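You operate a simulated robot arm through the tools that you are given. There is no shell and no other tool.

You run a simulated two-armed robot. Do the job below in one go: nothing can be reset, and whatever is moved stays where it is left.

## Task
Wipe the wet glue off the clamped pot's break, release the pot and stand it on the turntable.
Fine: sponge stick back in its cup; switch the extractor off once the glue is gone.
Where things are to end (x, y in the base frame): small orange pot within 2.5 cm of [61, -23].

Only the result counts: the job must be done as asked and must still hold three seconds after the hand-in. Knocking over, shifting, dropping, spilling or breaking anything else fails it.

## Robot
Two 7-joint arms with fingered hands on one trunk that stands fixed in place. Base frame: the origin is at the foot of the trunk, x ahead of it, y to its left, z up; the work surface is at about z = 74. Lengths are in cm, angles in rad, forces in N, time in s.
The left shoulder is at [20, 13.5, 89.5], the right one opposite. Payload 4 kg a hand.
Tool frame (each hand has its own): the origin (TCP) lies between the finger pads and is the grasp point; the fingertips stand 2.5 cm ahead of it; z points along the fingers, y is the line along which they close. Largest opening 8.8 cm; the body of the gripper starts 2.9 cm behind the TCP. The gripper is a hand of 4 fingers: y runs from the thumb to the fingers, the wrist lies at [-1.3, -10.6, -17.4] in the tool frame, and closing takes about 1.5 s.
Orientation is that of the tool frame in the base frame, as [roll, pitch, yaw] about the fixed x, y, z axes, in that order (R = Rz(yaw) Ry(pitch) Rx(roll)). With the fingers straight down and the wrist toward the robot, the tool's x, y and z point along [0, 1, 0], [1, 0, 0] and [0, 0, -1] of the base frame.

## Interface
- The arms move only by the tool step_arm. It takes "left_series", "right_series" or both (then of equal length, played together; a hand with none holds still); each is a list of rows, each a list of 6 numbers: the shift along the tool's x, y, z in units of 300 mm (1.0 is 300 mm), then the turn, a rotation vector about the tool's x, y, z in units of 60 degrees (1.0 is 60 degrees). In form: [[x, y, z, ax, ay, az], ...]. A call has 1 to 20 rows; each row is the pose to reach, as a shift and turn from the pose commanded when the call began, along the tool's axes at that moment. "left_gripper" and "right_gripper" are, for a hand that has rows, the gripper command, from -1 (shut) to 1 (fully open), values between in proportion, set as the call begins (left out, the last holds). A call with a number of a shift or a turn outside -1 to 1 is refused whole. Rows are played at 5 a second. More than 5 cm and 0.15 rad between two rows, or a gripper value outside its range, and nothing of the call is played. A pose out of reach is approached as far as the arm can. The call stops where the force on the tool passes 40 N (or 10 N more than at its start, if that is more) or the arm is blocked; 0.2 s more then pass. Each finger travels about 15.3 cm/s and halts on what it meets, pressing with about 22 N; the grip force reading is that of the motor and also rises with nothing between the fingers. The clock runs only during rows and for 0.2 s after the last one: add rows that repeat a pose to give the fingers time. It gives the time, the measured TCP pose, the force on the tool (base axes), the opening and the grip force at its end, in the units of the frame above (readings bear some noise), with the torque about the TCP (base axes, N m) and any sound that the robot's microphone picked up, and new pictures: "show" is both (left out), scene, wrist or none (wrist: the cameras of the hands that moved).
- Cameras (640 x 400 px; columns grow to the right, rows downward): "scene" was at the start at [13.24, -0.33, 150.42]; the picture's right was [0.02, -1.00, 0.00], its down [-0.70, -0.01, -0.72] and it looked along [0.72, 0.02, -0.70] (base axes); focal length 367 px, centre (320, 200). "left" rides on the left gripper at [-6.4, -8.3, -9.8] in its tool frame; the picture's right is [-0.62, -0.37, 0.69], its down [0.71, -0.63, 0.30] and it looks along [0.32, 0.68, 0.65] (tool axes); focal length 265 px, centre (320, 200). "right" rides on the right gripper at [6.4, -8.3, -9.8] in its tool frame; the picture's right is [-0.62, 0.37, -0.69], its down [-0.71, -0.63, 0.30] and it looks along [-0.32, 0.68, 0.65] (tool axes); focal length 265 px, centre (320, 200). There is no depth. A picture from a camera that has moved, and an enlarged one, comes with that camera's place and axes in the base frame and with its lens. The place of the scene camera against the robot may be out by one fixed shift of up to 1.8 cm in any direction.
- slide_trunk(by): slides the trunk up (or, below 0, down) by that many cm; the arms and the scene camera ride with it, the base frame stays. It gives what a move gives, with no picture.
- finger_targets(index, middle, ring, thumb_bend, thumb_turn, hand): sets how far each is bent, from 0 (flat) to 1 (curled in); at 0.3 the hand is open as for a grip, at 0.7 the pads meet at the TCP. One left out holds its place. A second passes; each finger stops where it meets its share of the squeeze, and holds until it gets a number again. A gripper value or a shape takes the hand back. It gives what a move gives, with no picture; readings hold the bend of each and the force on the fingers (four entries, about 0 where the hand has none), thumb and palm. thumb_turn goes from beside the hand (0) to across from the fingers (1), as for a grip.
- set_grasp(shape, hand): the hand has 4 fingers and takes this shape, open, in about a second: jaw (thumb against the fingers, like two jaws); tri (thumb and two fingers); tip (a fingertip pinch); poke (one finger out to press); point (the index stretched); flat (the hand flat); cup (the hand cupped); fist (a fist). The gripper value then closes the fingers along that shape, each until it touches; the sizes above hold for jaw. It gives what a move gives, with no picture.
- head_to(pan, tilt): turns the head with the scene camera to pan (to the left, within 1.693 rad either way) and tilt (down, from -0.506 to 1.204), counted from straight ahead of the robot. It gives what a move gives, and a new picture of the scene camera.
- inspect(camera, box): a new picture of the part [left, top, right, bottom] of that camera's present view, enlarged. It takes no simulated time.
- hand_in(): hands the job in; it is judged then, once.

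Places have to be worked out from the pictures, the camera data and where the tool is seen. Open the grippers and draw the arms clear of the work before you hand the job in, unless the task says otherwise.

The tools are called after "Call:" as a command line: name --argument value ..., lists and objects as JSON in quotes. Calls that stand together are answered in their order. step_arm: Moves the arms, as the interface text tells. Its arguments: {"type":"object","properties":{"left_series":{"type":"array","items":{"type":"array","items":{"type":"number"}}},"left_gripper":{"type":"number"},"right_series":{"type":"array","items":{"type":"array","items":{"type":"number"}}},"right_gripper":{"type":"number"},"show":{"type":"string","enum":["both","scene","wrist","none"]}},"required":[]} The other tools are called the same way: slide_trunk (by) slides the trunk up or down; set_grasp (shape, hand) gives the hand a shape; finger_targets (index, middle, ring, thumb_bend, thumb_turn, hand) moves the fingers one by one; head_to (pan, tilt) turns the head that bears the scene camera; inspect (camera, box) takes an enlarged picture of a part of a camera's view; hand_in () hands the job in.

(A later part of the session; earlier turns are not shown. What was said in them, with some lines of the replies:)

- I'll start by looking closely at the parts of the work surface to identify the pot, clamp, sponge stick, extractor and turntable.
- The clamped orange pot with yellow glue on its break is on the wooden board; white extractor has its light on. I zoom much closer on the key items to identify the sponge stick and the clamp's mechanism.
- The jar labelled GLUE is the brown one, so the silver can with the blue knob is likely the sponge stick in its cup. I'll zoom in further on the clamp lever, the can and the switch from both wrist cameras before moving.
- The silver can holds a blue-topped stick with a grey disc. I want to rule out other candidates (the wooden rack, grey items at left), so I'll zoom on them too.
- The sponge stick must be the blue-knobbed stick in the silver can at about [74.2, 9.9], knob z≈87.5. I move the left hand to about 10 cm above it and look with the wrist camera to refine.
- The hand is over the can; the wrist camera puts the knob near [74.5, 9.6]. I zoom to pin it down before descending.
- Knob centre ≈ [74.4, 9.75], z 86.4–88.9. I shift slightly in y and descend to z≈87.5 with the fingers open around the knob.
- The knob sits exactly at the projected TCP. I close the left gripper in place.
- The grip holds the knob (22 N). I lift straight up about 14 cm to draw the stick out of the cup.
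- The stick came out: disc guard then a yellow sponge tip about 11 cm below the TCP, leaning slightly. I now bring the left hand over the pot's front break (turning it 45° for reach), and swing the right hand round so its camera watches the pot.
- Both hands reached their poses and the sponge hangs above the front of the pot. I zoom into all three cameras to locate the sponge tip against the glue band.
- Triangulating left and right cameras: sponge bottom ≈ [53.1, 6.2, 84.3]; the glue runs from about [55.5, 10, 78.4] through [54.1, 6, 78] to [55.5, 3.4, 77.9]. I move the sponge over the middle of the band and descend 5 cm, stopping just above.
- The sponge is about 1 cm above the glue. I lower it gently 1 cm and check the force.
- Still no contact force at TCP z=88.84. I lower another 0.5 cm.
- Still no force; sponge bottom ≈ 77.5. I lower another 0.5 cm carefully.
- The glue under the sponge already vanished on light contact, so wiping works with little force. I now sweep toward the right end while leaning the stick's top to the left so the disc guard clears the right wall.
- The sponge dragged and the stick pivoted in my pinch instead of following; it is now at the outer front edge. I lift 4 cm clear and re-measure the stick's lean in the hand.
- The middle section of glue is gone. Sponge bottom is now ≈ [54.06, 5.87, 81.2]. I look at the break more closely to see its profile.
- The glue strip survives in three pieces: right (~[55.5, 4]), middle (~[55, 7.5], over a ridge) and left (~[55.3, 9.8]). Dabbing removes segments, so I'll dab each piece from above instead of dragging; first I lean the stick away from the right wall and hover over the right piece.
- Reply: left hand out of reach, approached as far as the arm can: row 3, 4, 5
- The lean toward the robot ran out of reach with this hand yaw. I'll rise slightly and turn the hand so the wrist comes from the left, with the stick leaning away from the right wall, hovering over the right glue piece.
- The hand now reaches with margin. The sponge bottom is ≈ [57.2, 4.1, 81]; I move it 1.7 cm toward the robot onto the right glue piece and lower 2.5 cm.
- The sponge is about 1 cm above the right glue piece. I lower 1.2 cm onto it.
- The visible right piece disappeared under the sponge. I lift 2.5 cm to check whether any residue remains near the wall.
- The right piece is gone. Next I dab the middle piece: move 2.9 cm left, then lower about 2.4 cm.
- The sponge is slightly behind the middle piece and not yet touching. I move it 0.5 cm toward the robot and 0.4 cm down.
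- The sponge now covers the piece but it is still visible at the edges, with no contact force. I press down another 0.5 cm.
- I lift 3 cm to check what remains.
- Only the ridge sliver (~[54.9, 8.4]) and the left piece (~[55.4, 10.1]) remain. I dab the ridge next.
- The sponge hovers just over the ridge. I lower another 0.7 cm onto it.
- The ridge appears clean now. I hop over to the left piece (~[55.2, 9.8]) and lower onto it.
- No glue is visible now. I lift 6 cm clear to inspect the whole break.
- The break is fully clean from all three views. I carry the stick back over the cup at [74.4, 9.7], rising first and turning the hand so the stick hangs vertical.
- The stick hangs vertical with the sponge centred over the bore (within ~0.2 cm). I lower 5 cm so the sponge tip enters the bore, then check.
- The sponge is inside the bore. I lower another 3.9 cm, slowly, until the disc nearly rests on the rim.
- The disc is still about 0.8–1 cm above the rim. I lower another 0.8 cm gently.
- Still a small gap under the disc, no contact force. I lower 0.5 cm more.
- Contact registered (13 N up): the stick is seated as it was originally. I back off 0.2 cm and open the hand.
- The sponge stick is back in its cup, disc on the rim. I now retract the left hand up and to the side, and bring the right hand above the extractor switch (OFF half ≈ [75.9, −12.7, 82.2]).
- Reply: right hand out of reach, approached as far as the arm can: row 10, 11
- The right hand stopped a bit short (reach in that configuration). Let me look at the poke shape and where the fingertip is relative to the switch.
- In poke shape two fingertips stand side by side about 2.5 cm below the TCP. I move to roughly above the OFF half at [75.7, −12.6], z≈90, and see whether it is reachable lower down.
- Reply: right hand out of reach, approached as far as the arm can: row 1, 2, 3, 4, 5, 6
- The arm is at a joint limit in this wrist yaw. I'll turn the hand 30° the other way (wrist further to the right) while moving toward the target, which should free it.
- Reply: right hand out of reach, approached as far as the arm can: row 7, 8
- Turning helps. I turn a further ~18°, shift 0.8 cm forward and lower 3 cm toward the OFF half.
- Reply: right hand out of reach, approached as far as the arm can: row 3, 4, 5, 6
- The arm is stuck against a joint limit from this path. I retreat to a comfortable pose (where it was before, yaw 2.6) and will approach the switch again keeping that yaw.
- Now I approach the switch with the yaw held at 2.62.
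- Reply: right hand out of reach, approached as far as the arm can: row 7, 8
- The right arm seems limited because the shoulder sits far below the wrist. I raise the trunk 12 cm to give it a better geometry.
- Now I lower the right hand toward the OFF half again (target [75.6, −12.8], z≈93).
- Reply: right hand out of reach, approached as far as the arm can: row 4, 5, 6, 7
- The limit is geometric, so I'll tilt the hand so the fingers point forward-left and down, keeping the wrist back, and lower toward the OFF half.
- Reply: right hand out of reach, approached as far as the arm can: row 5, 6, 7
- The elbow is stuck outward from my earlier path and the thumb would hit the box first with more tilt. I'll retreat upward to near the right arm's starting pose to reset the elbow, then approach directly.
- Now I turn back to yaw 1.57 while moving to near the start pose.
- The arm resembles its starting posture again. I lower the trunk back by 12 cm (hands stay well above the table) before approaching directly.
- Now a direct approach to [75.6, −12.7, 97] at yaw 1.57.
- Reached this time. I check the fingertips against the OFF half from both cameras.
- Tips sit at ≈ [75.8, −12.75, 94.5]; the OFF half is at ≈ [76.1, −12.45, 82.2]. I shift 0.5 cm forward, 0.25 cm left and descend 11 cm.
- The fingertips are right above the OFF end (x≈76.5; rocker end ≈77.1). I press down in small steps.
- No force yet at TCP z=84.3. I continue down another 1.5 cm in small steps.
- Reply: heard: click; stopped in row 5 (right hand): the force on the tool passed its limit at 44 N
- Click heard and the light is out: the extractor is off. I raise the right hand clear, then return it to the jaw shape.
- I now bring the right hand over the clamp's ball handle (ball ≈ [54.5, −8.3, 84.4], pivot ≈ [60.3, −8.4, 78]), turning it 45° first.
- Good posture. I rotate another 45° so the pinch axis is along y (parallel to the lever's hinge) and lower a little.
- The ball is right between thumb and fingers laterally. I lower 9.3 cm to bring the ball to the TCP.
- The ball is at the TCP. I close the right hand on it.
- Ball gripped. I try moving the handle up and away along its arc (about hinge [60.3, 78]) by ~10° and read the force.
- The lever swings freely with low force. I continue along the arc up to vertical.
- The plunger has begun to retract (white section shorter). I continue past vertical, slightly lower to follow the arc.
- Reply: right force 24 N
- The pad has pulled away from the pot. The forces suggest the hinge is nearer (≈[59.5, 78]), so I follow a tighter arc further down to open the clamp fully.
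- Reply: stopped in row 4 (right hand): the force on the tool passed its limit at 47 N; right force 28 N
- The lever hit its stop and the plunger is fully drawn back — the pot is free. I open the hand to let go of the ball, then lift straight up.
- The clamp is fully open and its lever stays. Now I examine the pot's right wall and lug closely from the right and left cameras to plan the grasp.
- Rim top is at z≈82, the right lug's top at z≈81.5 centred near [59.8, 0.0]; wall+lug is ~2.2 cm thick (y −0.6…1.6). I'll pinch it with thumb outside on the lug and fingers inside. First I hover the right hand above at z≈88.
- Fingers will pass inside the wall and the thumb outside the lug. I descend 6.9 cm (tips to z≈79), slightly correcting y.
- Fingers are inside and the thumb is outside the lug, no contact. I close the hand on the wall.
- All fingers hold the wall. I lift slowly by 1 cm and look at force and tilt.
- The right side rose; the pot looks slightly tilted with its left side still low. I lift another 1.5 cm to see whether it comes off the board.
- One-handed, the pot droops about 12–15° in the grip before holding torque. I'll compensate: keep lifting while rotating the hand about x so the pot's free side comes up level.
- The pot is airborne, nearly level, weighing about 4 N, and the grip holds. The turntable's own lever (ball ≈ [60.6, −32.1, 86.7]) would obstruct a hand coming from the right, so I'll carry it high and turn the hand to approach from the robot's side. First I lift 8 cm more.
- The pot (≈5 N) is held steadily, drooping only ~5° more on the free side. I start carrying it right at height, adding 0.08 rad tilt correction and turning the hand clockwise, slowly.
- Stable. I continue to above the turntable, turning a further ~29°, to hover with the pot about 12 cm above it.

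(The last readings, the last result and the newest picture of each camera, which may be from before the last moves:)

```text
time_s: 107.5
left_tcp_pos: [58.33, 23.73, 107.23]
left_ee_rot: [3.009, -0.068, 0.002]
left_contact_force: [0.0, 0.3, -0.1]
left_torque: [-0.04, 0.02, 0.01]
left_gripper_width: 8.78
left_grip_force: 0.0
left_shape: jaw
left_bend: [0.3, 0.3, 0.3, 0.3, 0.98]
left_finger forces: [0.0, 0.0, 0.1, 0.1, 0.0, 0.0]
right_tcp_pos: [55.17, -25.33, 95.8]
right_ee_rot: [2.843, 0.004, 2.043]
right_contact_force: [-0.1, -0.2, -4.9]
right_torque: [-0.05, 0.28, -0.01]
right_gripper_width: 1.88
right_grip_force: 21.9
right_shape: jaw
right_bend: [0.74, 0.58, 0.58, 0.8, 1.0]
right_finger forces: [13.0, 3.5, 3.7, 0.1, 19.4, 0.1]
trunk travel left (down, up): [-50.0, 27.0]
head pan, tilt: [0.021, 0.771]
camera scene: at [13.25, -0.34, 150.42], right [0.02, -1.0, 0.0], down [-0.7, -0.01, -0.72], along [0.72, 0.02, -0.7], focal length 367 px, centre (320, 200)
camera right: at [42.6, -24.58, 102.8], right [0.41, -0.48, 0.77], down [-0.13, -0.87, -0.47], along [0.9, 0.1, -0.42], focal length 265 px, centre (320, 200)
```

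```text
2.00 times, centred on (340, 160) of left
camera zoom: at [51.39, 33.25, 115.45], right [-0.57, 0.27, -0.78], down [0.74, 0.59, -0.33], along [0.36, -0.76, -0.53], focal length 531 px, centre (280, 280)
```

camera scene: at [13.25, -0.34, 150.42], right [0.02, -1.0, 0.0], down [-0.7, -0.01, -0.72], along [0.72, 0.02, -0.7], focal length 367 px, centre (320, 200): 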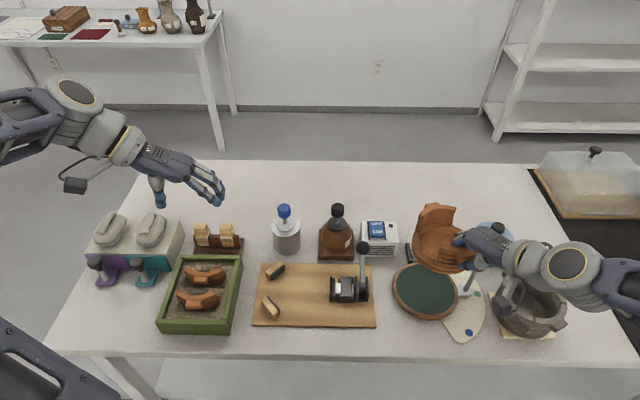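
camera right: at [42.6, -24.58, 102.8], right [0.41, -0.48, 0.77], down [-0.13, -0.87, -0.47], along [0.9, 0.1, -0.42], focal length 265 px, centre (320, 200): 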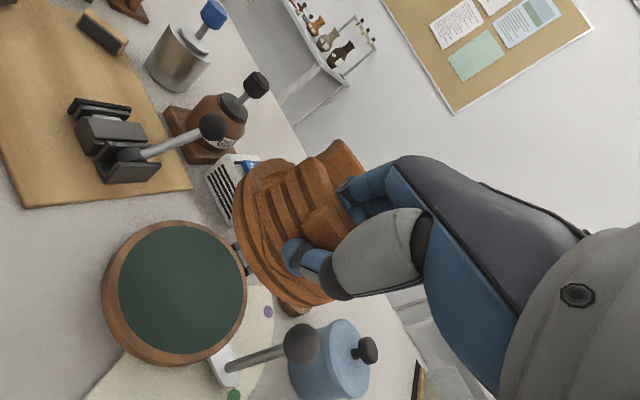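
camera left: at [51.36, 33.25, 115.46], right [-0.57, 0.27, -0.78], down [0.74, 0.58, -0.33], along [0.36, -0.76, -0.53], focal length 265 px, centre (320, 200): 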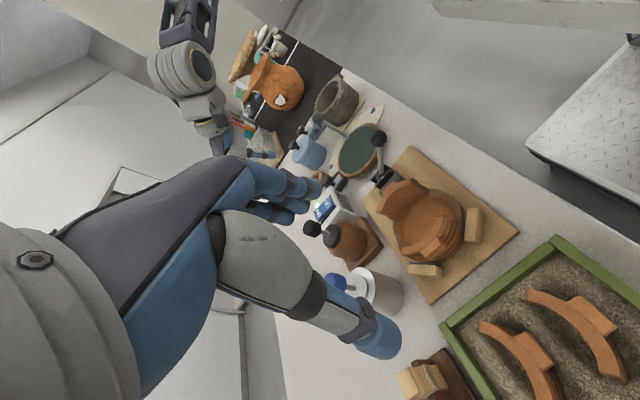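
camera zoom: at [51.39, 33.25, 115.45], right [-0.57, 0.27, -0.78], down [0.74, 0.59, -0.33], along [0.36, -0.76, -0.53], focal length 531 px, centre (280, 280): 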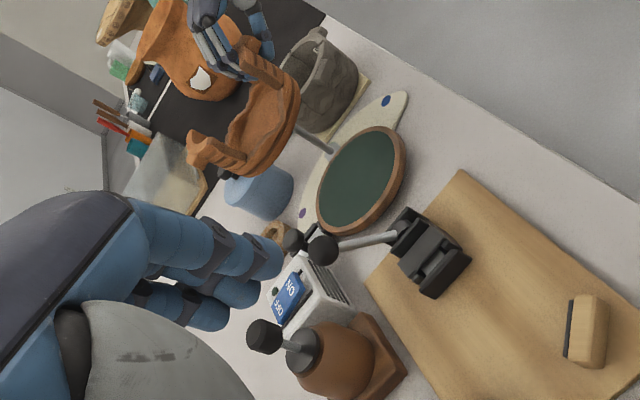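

The pot is over the turntable, level to within measurement; torque readings put its centre at about [61.1, −23.8]. I zoom to measure the turntable's centre and height.

Call:
inspect --camera "right" --box '[80, 200, 270, 380]'

Call:
inspect --camera "left" --box '[330, 100, 430, 180]'

Call:
inspect --camera "scene" --box '[385, 255, 470, 330]'

Call:
inspect --camera "right" --box '[200, 120, 400, 340]'

```text
2.22 times, centred on (175, 290) of right
camera zoom: at [42.6, -24.58, 102.8], right [0.41, -0.48, 0.77], down [-0.13, -0.87, -0.47], along [0.9, 0.1, -0.42], focal length 590 px, centre (642, 0)
```

zoom: 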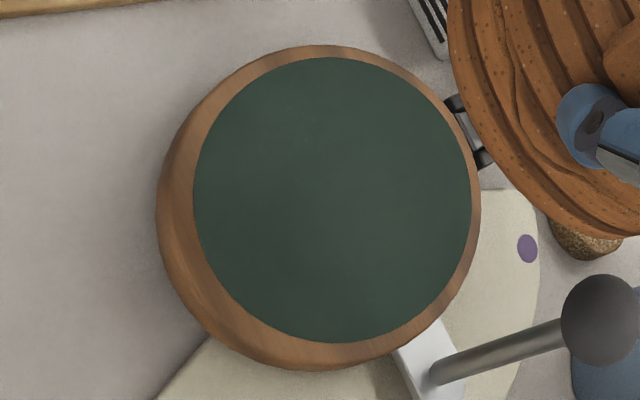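

```text
5.00 times, centred on (380, 140) of left
camera zoom: at [51.39, 33.25, 115.45], right [-0.57, 0.27, -0.78], down [0.74, 0.59, -0.33], along [0.36, -0.76, -0.53], focal length 1327 px, centre (20, 500)
```

zoom: 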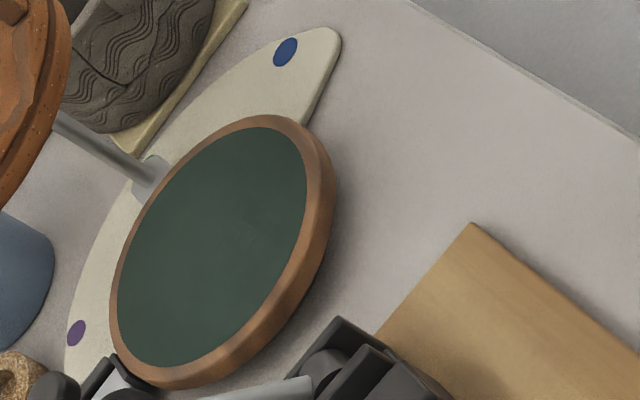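

```text
5.33 times, centred on (428, 292) of scene
camera zoom: at [13.25, -0.34, 150.42], right [0.02, -1.0, 0.0], down [-0.7, -0.01, -0.72], along [0.72, 0.02, -0.7], focal length 1958 px, centre (-253, -293)
```

zoom: 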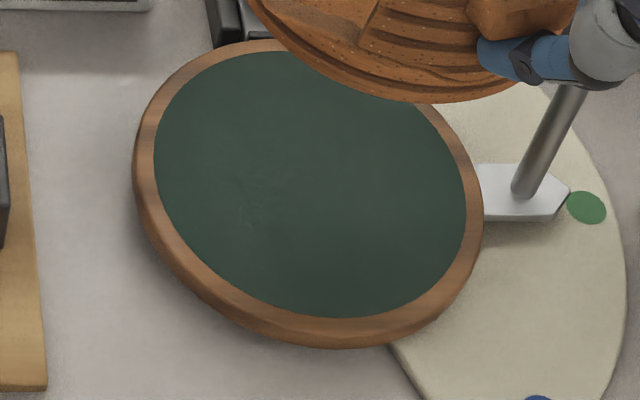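

```text
1.82 times, centred on (300, 230) of right
camera zoom: at [42.6, -24.58, 102.8], right [0.41, -0.48, 0.77], down [-0.13, -0.87, -0.47], along [0.9, 0.1, -0.42], focal length 483 px, centre (356, 146)
```

zoom: 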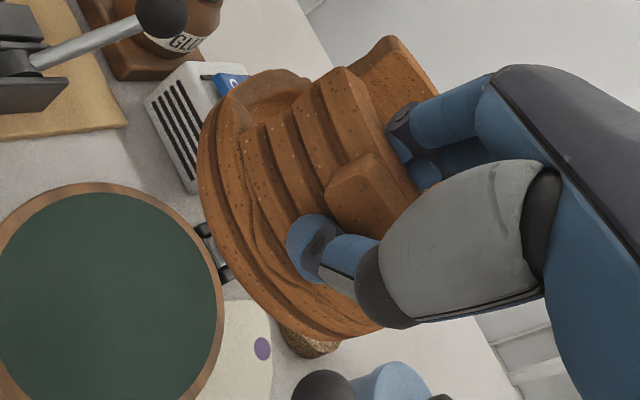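

Turntable top ≈ z 76.5, centre ≈ [61, −23]; its lever rod is at [59.8, −31.7], clear of the pot. I shift 0.75 cm left and lower about 11 cm to hover just above.

Call:
step_arm --right_series '[[0.006, -0.004, 0.02, 0, 0, 0], [0.012, -0.01, 0.05, 0, 0, 0], [0.018, -0.018, 0.084, 0, 0, 0], [0.0253, -0.027, 0.12, 0, 0, 0], [0.0253, -0.037, 0.154, 0, 0, 0], [0.0253, -0.047, 0.188, 0, 0, 0], [0.0253, -0.057, 0.222, 0, 0, 0], [0.0253, -0.067, 0.254, 0, 0, 0], [0.0253, -0.077, 0.284, 0, 0, 0], [0.0253, -0.087, 0.313, 0, 0, 0], [0.0253, -0.097, 0.34, 0, 0, 0], [0.0253, -0.1056, 0.3616, 0, 0, 0], [0.0253, -0.1056, 0.3616, 0, 0, 0]]' --show "none"

Call:
inspect --camera "scene" --box '[370, 230, 490, 330]'

Call:
inspect --camera "right" --box '[140, 120, 400, 340]'

Call:
inspect --camera "left" --box '[310, 80, 430, 180]'

```text
time_s: 110.3
left_tcp_pos: [58.38, 23.67, 107.37]
left_ee_rot: [3.008, -0.069, 0.001]
left_contact_force: [0.2, -0.5, 0.5]
left_torque: [0.01, -0.01, -0.01]
left_gripper_width: 8.77
left_grip_force: 0.0
left_shape: jaw
left_bend: [0.3, 0.3, 0.3, 0.3, 0.98]
left_finger forces: [0.0, 0.0, 0.0, 0.1, 0.0, 0.0]
right_tcp_pos: [55.03, -24.55, 84.55]
right_ee_rot: [2.842, 0.003, 2.045]
right_contact_force: [0.2, 0.2, -4.4]
right_torque: [-0.08, 0.31, 0.03]
right_gripper_width: 1.89
right_grip_force: 21.9
right_shape: jaw
right_bend: [0.74, 0.58, 0.58, 0.8, 1.0]
right_finger forces: [13.1, 3.3, 3.5, 0.0, 19.1, 0.0]
trunk travel left (down, up): [-50.0, 27.0]
head pan, tilt: [0.021, 0.771]
```

```text
4.00 times, centred on (430, 280) of scene
camera zoom: at [13.25, -0.34, 150.42], right [0.02, -1.0, 0.0], down [-0.7, -0.01, -0.72], along [0.72, 0.02, -0.7], focal length 1469 px, centre (-120, -120)
```

zoom: 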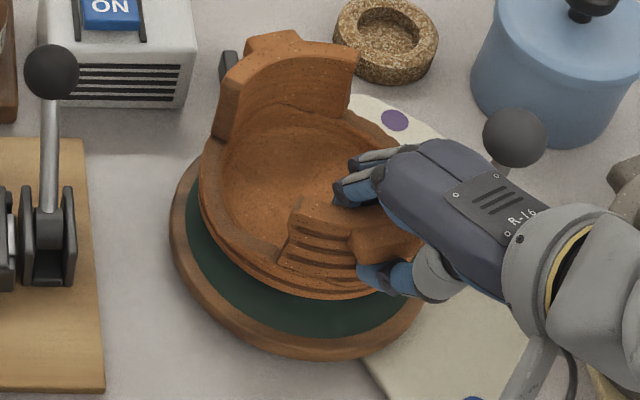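

```text
1.82 times, centred on (270, 230) of right
camera zoom: at [42.49, -23.8, 91.57], right [0.41, -0.48, 0.77], down [-0.13, -0.87, -0.47], along [0.9, 0.1, -0.42], focal length 483 px, centre (411, 146)
```

zoom: 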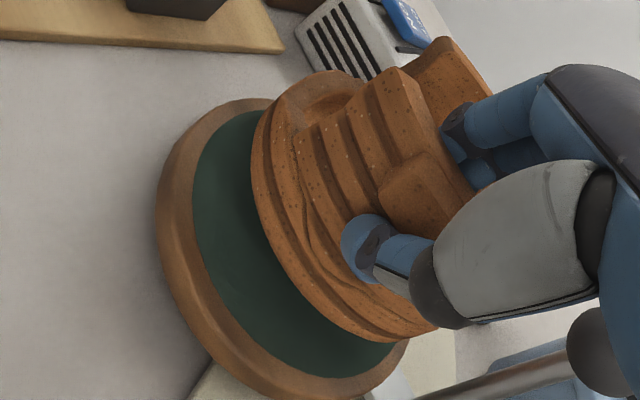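

```text
4.00 times, centred on (370, 130) of left
camera zoom: at [51.39, 33.25, 115.45], right [-0.57, 0.27, -0.78], down [0.74, 0.59, -0.33], along [0.36, -0.76, -0.53], focal length 1062 px, centre (120, 480)
```

zoom: 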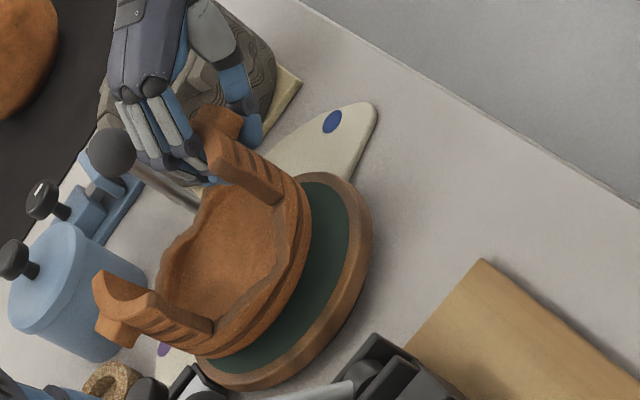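

The pot hovers about 2 cm over the turntable, centred near [61.3, −23.3]. I lower gently another 1.3 cm with a slight left correction.

Call:
step_arm --right_series '[[0.002, -0.0022, 0.0084, 0, 0, 0], [0.0042, -0.0045, 0.0168, 0, 0, 0], [0.0062, -0.0067, 0.0251, 0, 0, 0], [0.0083, -0.009, 0.0335, 0, 0, 0], [0.0104, -0.0112, 0.0419, 0, 0, 0], [0.0104, -0.0112, 0.0419, 0, 0, 0]]' --show "none"

Call:
inspect --camera "right" --box '[140, 120, 400, 340]'

Call:
inspect --camera "left" --box '[310, 80, 430, 180]'

```text
time_s: 111.7
left_tcp_pos: [58.48, 23.72, 107.31]
left_ee_rot: [3.008, -0.069, 0.0]
left_contact_force: [0.6, 0.5, 0.4]
left_torque: [0.03, 0.02, 0.01]
left_gripper_width: 8.79
left_grip_force: 0.0
left_shape: jaw
left_bend: [0.3, 0.3, 0.3, 0.3, 0.98]
left_finger forces: [0.0, 0.0, 0.0, 0.0, 0.1, 0.1]
right_tcp_pos: [55.05, -24.27, 83.31]
right_ee_rot: [2.842, 0.003, 2.044]
right_contact_force: [0.1, 0.4, -3.7]
right_torque: [-0.05, 0.28, 0.0]
right_gripper_width: 1.88
right_grip_force: 22.1
right_shape: jaw
right_bend: [0.74, 0.58, 0.58, 0.8, 1.0]
right_finger forces: [12.8, 3.4, 3.4, 0.0, 18.7, 0.1]
trunk travel left (down, up): [-50.0, 27.0]
head pan, tilt: [0.021, 0.771]
```

```text
1.82 times, centred on (270, 230) of right
camera zoom: at [42.41, -23.49, 90.27], right [0.41, -0.48, 0.77], down [-0.13, -0.87, -0.47], along [0.9, 0.1, -0.42], focal length 483 px, centre (411, 146)
```

zoom: 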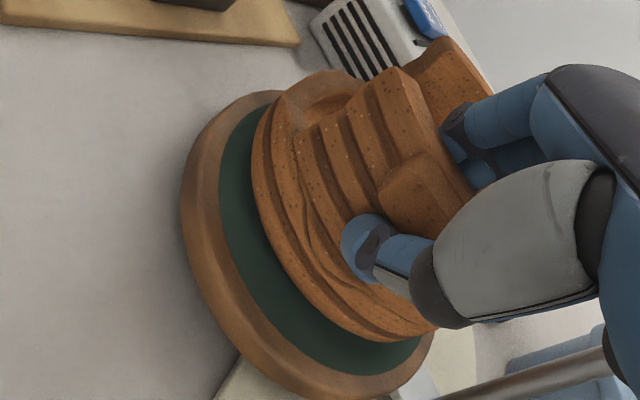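

```text
4.00 times, centred on (370, 130) of left
camera zoom: at [51.39, 33.25, 115.45], right [-0.57, 0.27, -0.78], down [0.74, 0.59, -0.33], along [0.36, -0.76, -0.53], focal length 1062 px, centre (120, 480)
```

zoom: 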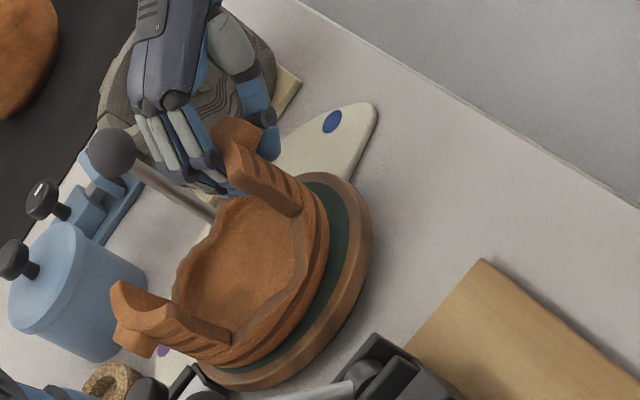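

Nearly there. I lower another 0.8 cm in small steps, watching for contact.

Call:
step_arm --right_series '[[0, -0.002, 0.0064, 0, 0, 0], [0, -0.0039, 0.0127, 0, 0, 0], [0, -0.0059, 0.0191, 0, 0, 0], [0, -0.0078, 0.0255, 0, 0, 0], [0, -0.0078, 0.0255, 0, 0, 0]]' --show "none"

Call:
inspect --camera "right" --box '[140, 120, 400, 340]'

Call:
inspect --camera "left" --box '[310, 80, 430, 180]'

Call:
inspect --camera "scene" --box '[370, 230, 490, 330]'

```text
time_s: 112.9
left_tcp_pos: [58.34, 23.73, 107.28]
left_ee_rot: [3.01, -0.069, -0.001]
left_contact_force: [-0.6, -0.4, 0.6]
left_torque: [-0.02, 0.0, 0.01]
left_gripper_width: 8.77
left_grip_force: 0.0
left_shape: jaw
left_bend: [0.3, 0.3, 0.3, 0.3, 0.98]
left_finger forces: [0.0, 0.0, 0.0, 0.0, 0.0, 0.0]
right_tcp_pos: [55.17, -24.25, 82.58]
right_ee_rot: [2.843, 0.004, 2.043]
right_contact_force: [-4.9, -1.1, 15.8]
right_torque: [0.04, -0.08, 0.09]
right_gripper_width: 1.99
right_grip_force: 22.0
right_shape: jaw
right_bend: [0.74, 0.58, 0.57, 0.81, 1.0]
right_finger forces: [10.9, 4.1, 3.1, 0.0, 21.6, 0.0]
trunk travel left (down, up): [-50.0, 27.0]
head pan, tilt: [0.021, 0.771]
```

```text
1.82 times, centred on (270, 230) of right
camera zoom: at [42.41, -23.5, 89.46], right [0.41, -0.48, 0.77], down [-0.13, -0.87, -0.47], along [0.9, 0.1, -0.42], focal length 483 px, centre (411, 146)
```

zoom: 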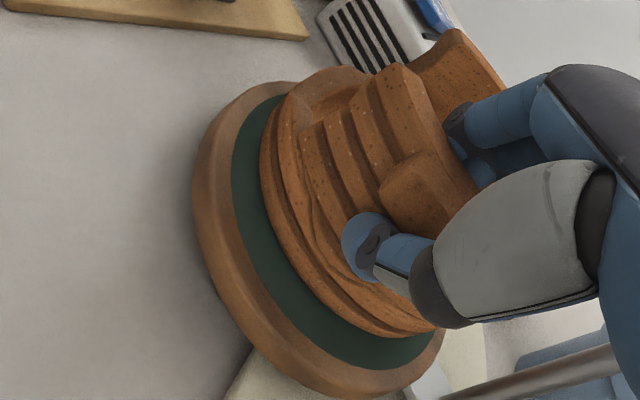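

```text
4.00 times, centred on (370, 130) of left
camera zoom: at [51.35, 33.26, 115.49], right [-0.57, 0.27, -0.78], down [0.74, 0.59, -0.33], along [0.36, -0.76, -0.53], focal length 1062 px, centre (120, 480)
```

zoom: 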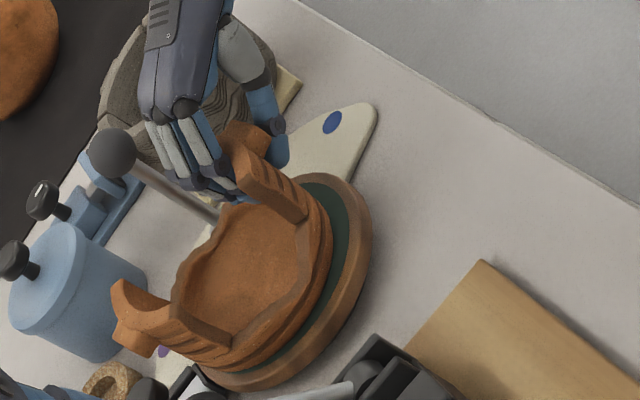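

```text
4.00 times, centred on (430, 280) of scene
camera zoom: at [13.19, -0.32, 150.45], right [0.02, -1.0, 0.0], down [-0.7, -0.02, -0.72], along [0.72, 0.02, -0.7], focal length 1469 px, centre (-120, -120)
```

zoom: 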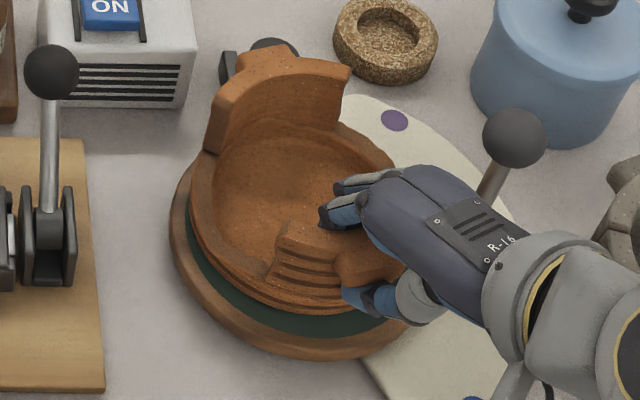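

Contact made (16 N). Lugs triangulate to a pot centre of about [61.3, −22.6] — well within tolerance — with the far side ~3° high from my pressing. I ease up 0.3 cm and tilt the hand back slightly so the pot sits flat.

Call:
step_arm --right_series '[[0, 0.0015, -0.005, 0, 0, 0], [0, 0.0029, -0.0096, 0.012, 0, 0], [0, 0.0029, -0.0096, 0.024, 0, 0], [0, 0.0029, -0.0096, 0.036, 0, 0], [0, 0.0029, -0.0096, 0.0477, 0, 0], [0, 0.0029, -0.0096, 0.0477, 0, 0]]' --show "none"

Call:
inspect --camera "left" --box '[310, 80, 430, 180]'

Call:
inspect --camera "scene" --box '[370, 230, 490, 330]'

```text
time_s: 114.3
left_tcp_pos: [58.53, 23.65, 107.34]
left_ee_rot: [3.009, -0.07, -0.002]
left_contact_force: [0.0, 0.5, -0.9]
left_torque: [-0.01, 0.01, 0.0]
left_gripper_width: 8.77
left_grip_force: 0.1
left_shape: jaw
left_bend: [0.3, 0.3, 0.3, 0.3, 0.98]
left_finger forces: [0.0, 0.1, 0.0, 0.0, 0.0, 0.0]
right_tcp_pos: [55.02, -24.4, 82.74]
right_ee_rot: [2.893, 0.004, 2.045]
right_contact_force: [1.4, -0.7, -1.5]
right_torque: [0.01, -0.04, 0.02]
right_gripper_width: 1.94
right_grip_force: 21.8
right_shape: jaw
right_bend: [0.74, 0.58, 0.57, 0.81, 1.0]
right_finger forces: [11.1, 3.8, 2.6, 0.0, 16.3, 0.0]
trunk travel left (down, up): [-50.0, 27.0]
head pan, tilt: [0.021, 0.771]
```

```text
4.00 times, centred on (370, 130) of left
camera zoom: at [51.39, 33.25, 115.45], right [-0.57, 0.27, -0.78], down [0.74, 0.59, -0.33], along [0.36, -0.76, -0.53], focal length 1062 px, centre (120, 480)
```

zoom: 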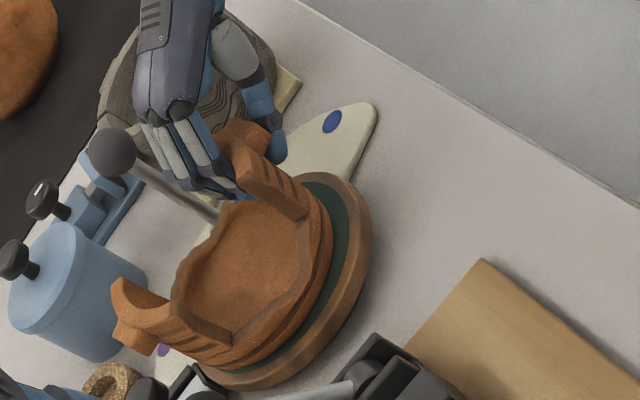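

```text
4.00 times, centred on (430, 280) of scene
camera zoom: at [13.25, -0.34, 150.42], right [0.02, -1.0, 0.0], down [-0.7, -0.01, -0.72], along [0.72, 0.02, -0.7], focal length 1469 px, centre (-120, -120)
```

zoom: 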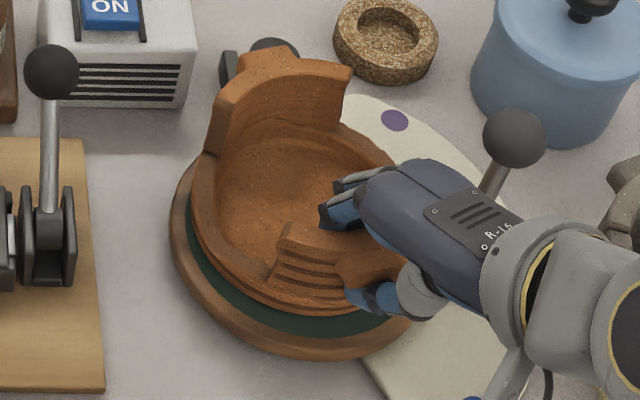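

The pot now rests on the turntable with almost no load on the hand. I open the right hand gently.

Call:
step_arm --right_series '[[0, 0, 0, 0, 0, 0], [0, 0, 0, 0, 0, 0], [0, 0, 0, 0, 0, 0], [0, 0, 0, 0, 0, 0], [0, 0, 0, 0, 0, 0]]' --right_gripper 0.2 --show "none"

Call:
inspect --camera "left" --box '[310, 80, 430, 180]'

Call:
inspect --camera "scene" --box '[370, 230, 490, 330]'

Call:
inspect --camera "right" --box '[140, 100, 420, 340]'

```text
time_s: 115.5
left_tcp_pos: [58.44, 23.67, 107.28]
left_ee_rot: [3.01, -0.068, 0.0]
left_contact_force: [0.7, -0.1, -0.1]
left_torque: [0.01, 0.03, -0.01]
left_gripper_width: 8.76
left_grip_force: 0.0
left_shape: jaw
left_bend: [0.3, 0.3, 0.3, 0.3, 0.98]
left_finger forces: [0.0, 0.0, 0.0, 0.0, 0.0, 0.0]
right_tcp_pos: [55.07, -24.43, 82.68]
right_ee_rot: [2.892, 0.004, 2.042]
right_contact_force: [-0.5, 0.1, 0.5]
right_torque: [-0.01, -0.02, -0.01]
right_gripper_width: 5.25
right_grip_force: 0.1
right_shape: jaw
right_bend: [0.29, 0.41, 0.37, 0.65, 1.0]
right_finger forces: [0.0, 0.0, 0.0, 0.1, 0.1, 0.1]
trunk travel left (down, up): [-50.0, 27.0]
head pan, tilt: [0.021, 0.771]
```

```text
4.00 times, centred on (370, 130) of left
camera zoom: at [51.38, 33.25, 115.45], right [-0.57, 0.27, -0.78], down [0.74, 0.59, -0.33], along [0.36, -0.76, -0.53], focal length 1062 px, centre (120, 480)
```

zoom: 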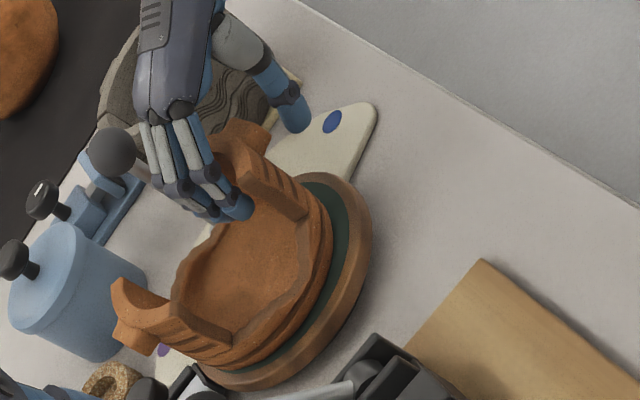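

```text
4.00 times, centred on (430, 280) of scene
camera zoom: at [13.24, -0.33, 150.42], right [0.02, -1.0, 0.0], down [-0.7, -0.01, -0.72], along [0.72, 0.02, -0.7], focal length 1469 px, centre (-120, -120)
```

zoom: 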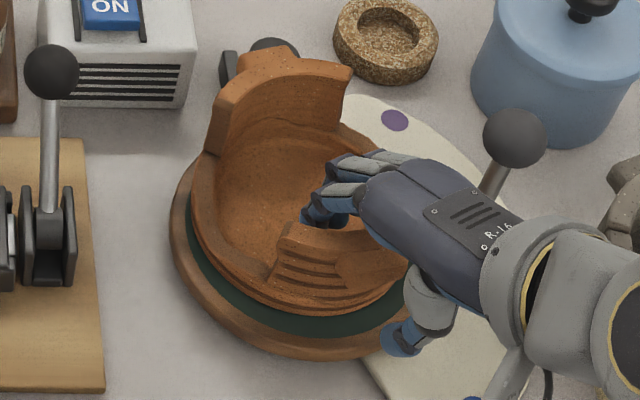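

```text
1.67 times, centred on (280, 220) of right
camera zoom: at [42.72, -23.36, 90.23], right [0.45, -0.46, 0.76], down [-0.15, -0.88, -0.45], along [0.88, 0.09, -0.46], focal length 442 px, centre (387, 167)
```

zoom: 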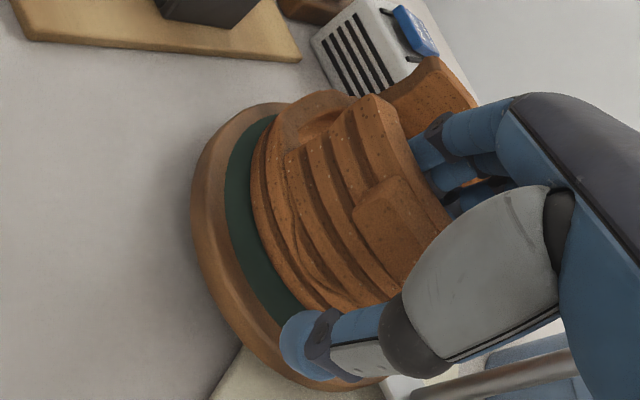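

Released without disturbing the pot. I lift the hand straight up 10 cm.

Call:
step_arm --right_series '[[0, 0.0041, -0.0162, 0, 0, 0], [0, 0.0124, -0.0485, 0, 0, 0], [0, 0.0206, -0.0808, 0, 0, 0], [0, 0.033, -0.1292, 0, 0, 0], [0, 0.0494, -0.1938, 0, 0, 0], [0, 0.0659, -0.2584, 0, 0, 0], [0, 0.0823, -0.323, 0, 0, 0], [0, 0.0823, -0.323, 0, 0, 0]]' --show "both"

Call:
inspect --camera "scene" --box '[370, 230, 490, 330]'

Call:
inspect --camera "left" --box '[310, 80, 430, 180]'

```text
time_s: 117.3
left_tcp_pos: [58.41, 23.8, 107.43]
left_ee_rot: [3.009, -0.07, 0.001]
left_contact_force: [-0.2, -0.2, -1.2]
left_torque: [0.0, -0.02, 0.0]
left_gripper_width: 8.78
left_grip_force: 0.0
left_shape: jaw
left_bend: [0.3, 0.3, 0.3, 0.3, 0.98]
left_finger forces: [0.0, 0.0, 0.1, 0.0, 0.2, 0.0]
right_tcp_pos: [55.05, -24.16, 92.9]
right_ee_rot: [2.892, 0.003, 2.045]
right_contact_force: [0.0, -0.7, 0.4]
right_torque: [0.03, 0.03, 0.0]
right_gripper_width: 5.25
right_grip_force: 0.0
right_shape: jaw
right_bend: [0.29, 0.41, 0.37, 0.65, 1.0]
right_finger forces: [0.1, 0.0, 0.0, 0.0, 0.0, 0.1]
trunk travel left (down, up): [-50.0, 27.0]
head pan, tilt: [0.021, 0.771]
camera scene: at [13.24, -0.33, 150.42], right [0.02, -1.0, 0.0], down [-0.7, -0.01, -0.72], along [0.72, 0.02, -0.7], focal length 367 px, centre (320, 200)
camera right: at [42.75, -23.2, 100.35], right [0.45, -0.46, 0.76], down [-0.15, -0.88, -0.45], along [0.88, 0.09, -0.46], focal length 265 px, centre (320, 200)
```

scene: 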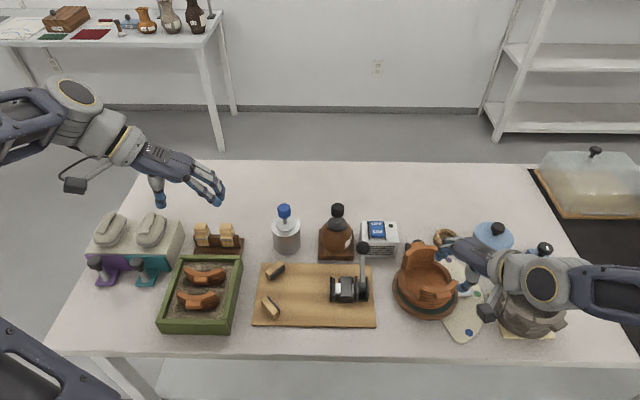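
right: 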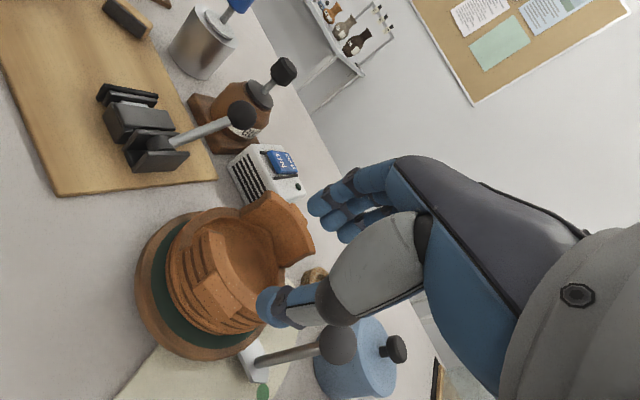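

```text
4.00 times, centred on (430, 280) of scene
camera zoom: at [13.24, -0.33, 150.42], right [0.02, -1.0, 0.0], down [-0.7, -0.01, -0.72], along [0.72, 0.02, -0.7], focal length 1469 px, centre (-120, -120)
```

zoom: 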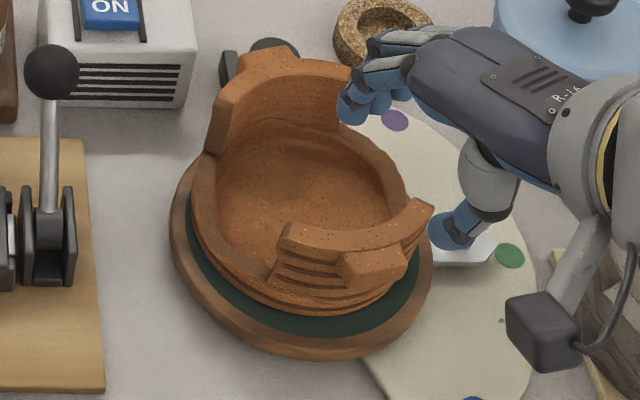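

```text
4.00 times, centred on (370, 130) of left
camera zoom: at [51.39, 33.25, 115.45], right [-0.57, 0.27, -0.78], down [0.74, 0.59, -0.33], along [0.36, -0.76, -0.53], focal length 1062 px, centre (120, 480)
```

zoom: 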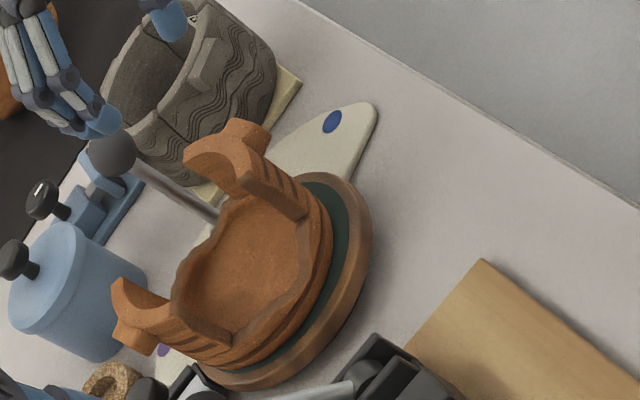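

The pot stands upright on the turntable, centre ≈ [61.6, −22.7]. I now raise and draw back both hands, hands open, well clear of everything.

Call:
step_arm --left_series '[[-0.015, 0.0066, -0.0238, 0, 0, 0], [-0.03, 0.0131, -0.0475, 0, 0, 0], [-0.045, 0.0197, -0.0713, 0, 0, 0], [-0.06, 0.0262, -0.0951, 0, 0, 0], [-0.075, 0.0328, -0.1189, 0, 0, 0], [-0.09, 0.0394, -0.1426, 0, 0, 0], [-0.105, 0.0459, -0.1664, 0, 0, 0], [-0.12, 0.0525, -0.1902, 0, 0, 0], [-0.135, 0.059, -0.2139, 0, 0, 0], [-0.15, 0.0656, -0.2377, 0, 0, 0]]' --right_series '[[0, 0.01, -0.05, 0, 0, 0], [0, 0.02, -0.1, 0, 0, 0], [0, 0.03, -0.16, 0, 0, 0], [-0.002, 0.03, -0.22, 0.03, 0, 0], [-0.004, 0.03, -0.28, 0.06, 0, 0], [-0.006, 0.025, -0.33, 0.1, 0, 0], [-0.008, 0.02, -0.38, 0.14, 0, 0], [-0.01, 0.015, -0.43, 0.18, 0, 0], [-0.012, 0.01, -0.47, 0.21, 0, 0], [-0.0137, 0.0079, -0.514, 0.239, 0, 0]]' --left_gripper 1 --right_gripper 1 --show "both"

Call:
inspect --camera "scene" --box '[370, 230, 490, 330]'

Call:
inspect --camera "right" --box '[60, 150, 320, 400]'

```text
time_s: 119.5
left_tcp_pos: [53.39, 22.66, 114.4]
left_ee_rot: [3.009, -0.069, 0.003]
left_contact_force: [0.2, -0.5, 0.1]
left_torque: [0.0, 0.0, -0.02]
left_gripper_width: 8.79
left_grip_force: 0.1
left_shape: jaw
left_bend: [0.3, 0.3, 0.3, 0.3, 0.98]
left_finger forces: [0.0, 0.1, 0.0, 0.1, 0.0, 0.1]
right_tcp_pos: [51.99, -26.11, 107.64]
right_ee_rot: [-3.141, 0.001, 2.044]
right_contact_force: [0.4, 0.7, -0.6]
right_torque: [-0.01, 0.0, -0.01]
right_gripper_width: 8.8
right_grip_force: 0.1
right_shape: jaw
right_bend: [0.3, 0.3, 0.3, 0.3, 0.98]
right_finger forces: [0.1, 0.0, 0.0, 0.1, 0.0, 0.0]
trunk travel left (down, up): [-50.0, 27.0]
head pan, tilt: [0.021, 0.771]
camera scene: at [13.25, -0.34, 150.42], right [0.02, -1.0, 0.0], down [-0.7, -0.01, -0.72], along [0.72, 0.02, -0.7], focal length 367 px, centre (320, 200)
camera right: at [41.51, -24.15, 117.66], right [0.61, -0.38, 0.69], down [-0.23, -0.92, -0.3], along [0.76, 0.02, -0.65], focal length 265 px, centre (320, 200)
camera left: at [46.31, 32.16, 122.47], right [-0.57, 0.27, -0.78], down [0.74, 0.59, -0.33], along [0.36, -0.76, -0.53], focal length 265 px, centre (320, 200)
```

scene: 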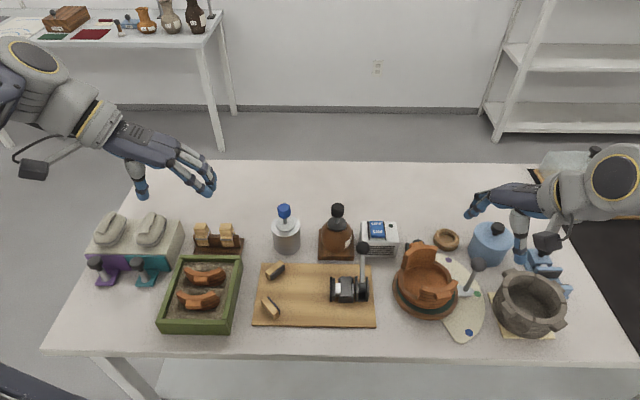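
right: 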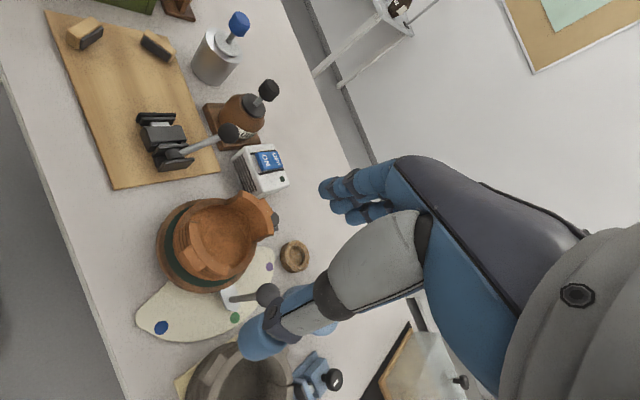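
left: 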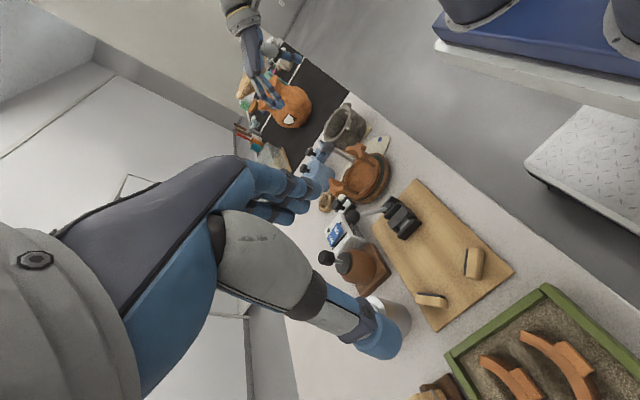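

```text
4.00 times, centred on (430, 280) of scene
camera zoom: at [13.25, -0.34, 150.42], right [0.02, -1.0, 0.0], down [-0.7, -0.01, -0.72], along [0.72, 0.02, -0.7], focal length 1469 px, centre (-120, -120)
```

zoom: 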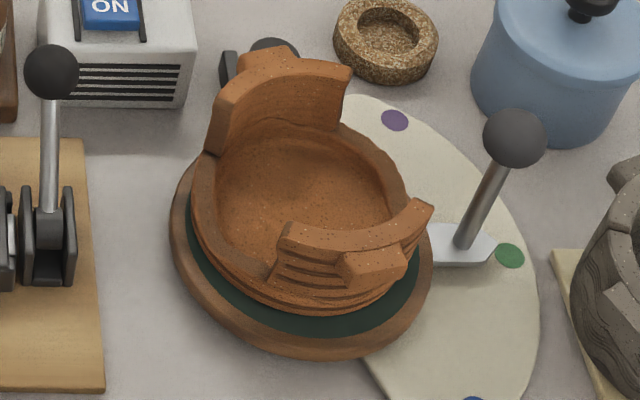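

```text
1.60 times, centred on (190, 275) of right
camera zoom: at [41.51, -24.15, 117.66], right [0.61, -0.38, 0.69], down [-0.23, -0.92, -0.3], along [0.76, 0.02, -0.65], focal length 425 px, centre (528, 80)
```

zoom: 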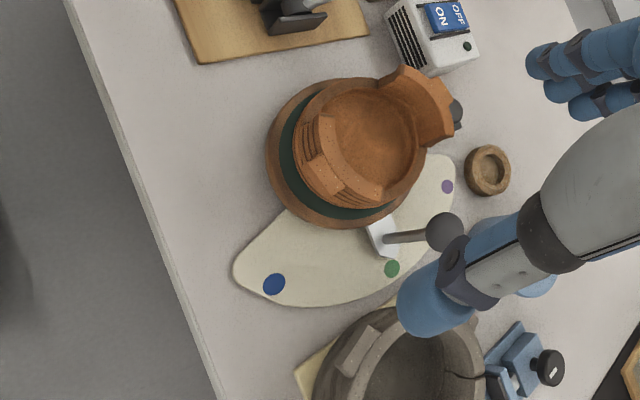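

Both hands are clear. I do a final check of the pot's break for any remaining glue, the sponge cup, extractor and clamp.

Call:
inspect --camera "left" --box '[310, 130, 410, 220]'

Call:
inspect --camera "scene" --box '[255, 190, 405, 320]'

Call:
inspect --camera "scene" --box '[390, 235, 465, 325]'

Call:
inspect --camera "right" --box '[140, 170, 290, 310]'

```text
4.44 times, centred on (360, 175) of left
camera zoom: at [46.31, 32.16, 122.47], right [-0.57, 0.27, -0.78], down [0.74, 0.59, -0.33], along [0.36, -0.76, -0.53], focal length 1180 px, centre (142, 311)
```

zoom: 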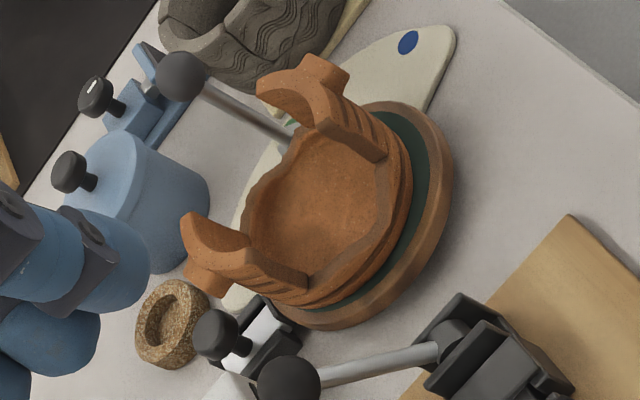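

```text
3.08 times, centred on (330, 255) of scene
camera zoom: at [13.25, -0.34, 150.42], right [0.02, -1.0, 0.0], down [-0.7, -0.01, -0.72], along [0.72, 0.02, -0.7], focal length 1130 px, centre (289, 31)
```

zoom: 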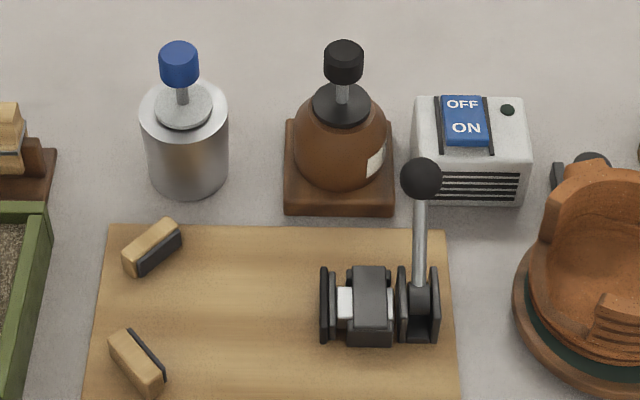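

```text
4.44 times, centred on (428, 280) of scene
camera zoom: at [13.25, -0.34, 150.42], right [0.02, -1.0, 0.0], down [-0.7, -0.01, -0.72], along [0.72, 0.02, -0.7], focal length 1632 px, centre (-158, -156)
```

zoom: 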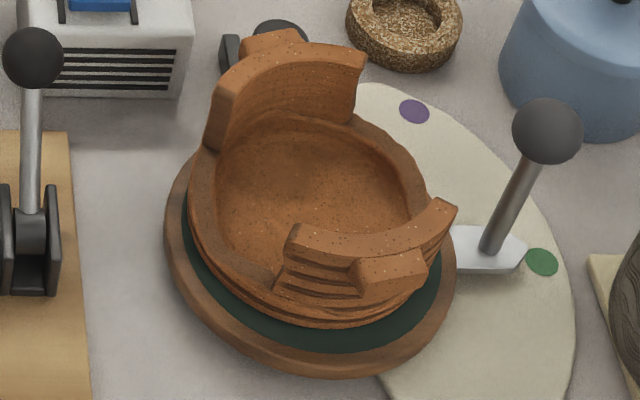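

```text
2.86 times, centred on (215, 240) of right
camera zoom: at [41.51, -24.15, 117.66], right [0.61, -0.38, 0.69], down [-0.23, -0.92, -0.3], along [0.76, 0.02, -0.65], focal length 758 px, centre (620, 86)
```

zoom: 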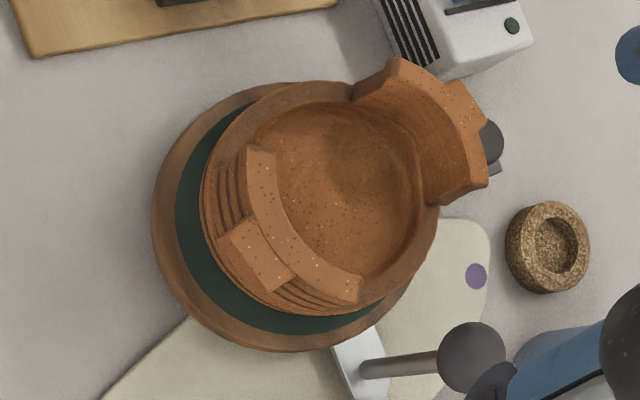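

Everything checks out: the break is clean, the sponge stick is in its cup and the extractor is off. The clamp is open, and the pot stands upright about 1 cm from the target. Both arms are clear with open hands, so I hand in the job.

Call:
hand_in

```text
The job is handed in.
```

I finished the job and handed it in; the hand-in gave no verdict.

- **Glue:** the pot's break is clean. No yellow shows from any of the three cameras.
- **Sponge stick:** it is back in its silver cup, with the disc resting on the rim.
- **Extractor:** I switched it off after the glue was gone. It clicked and the light went out.
- **Pot:** it is released from the clamp and stands upright on the turntable. I estimate its centre at about [62, −22.6], roughly 1.2 cm from the target and inside the 2.5 cm limit.
- **Other things:** in the final pictures nothing else looks moved or knocked over, apart from the clamp lever, which stays open. Both hands are open and clear of the work.

The pot is turned roughly 75° clockwise from how it sat in the clamp. I had to turn the hand on the way to avoid the turntable's own lever.
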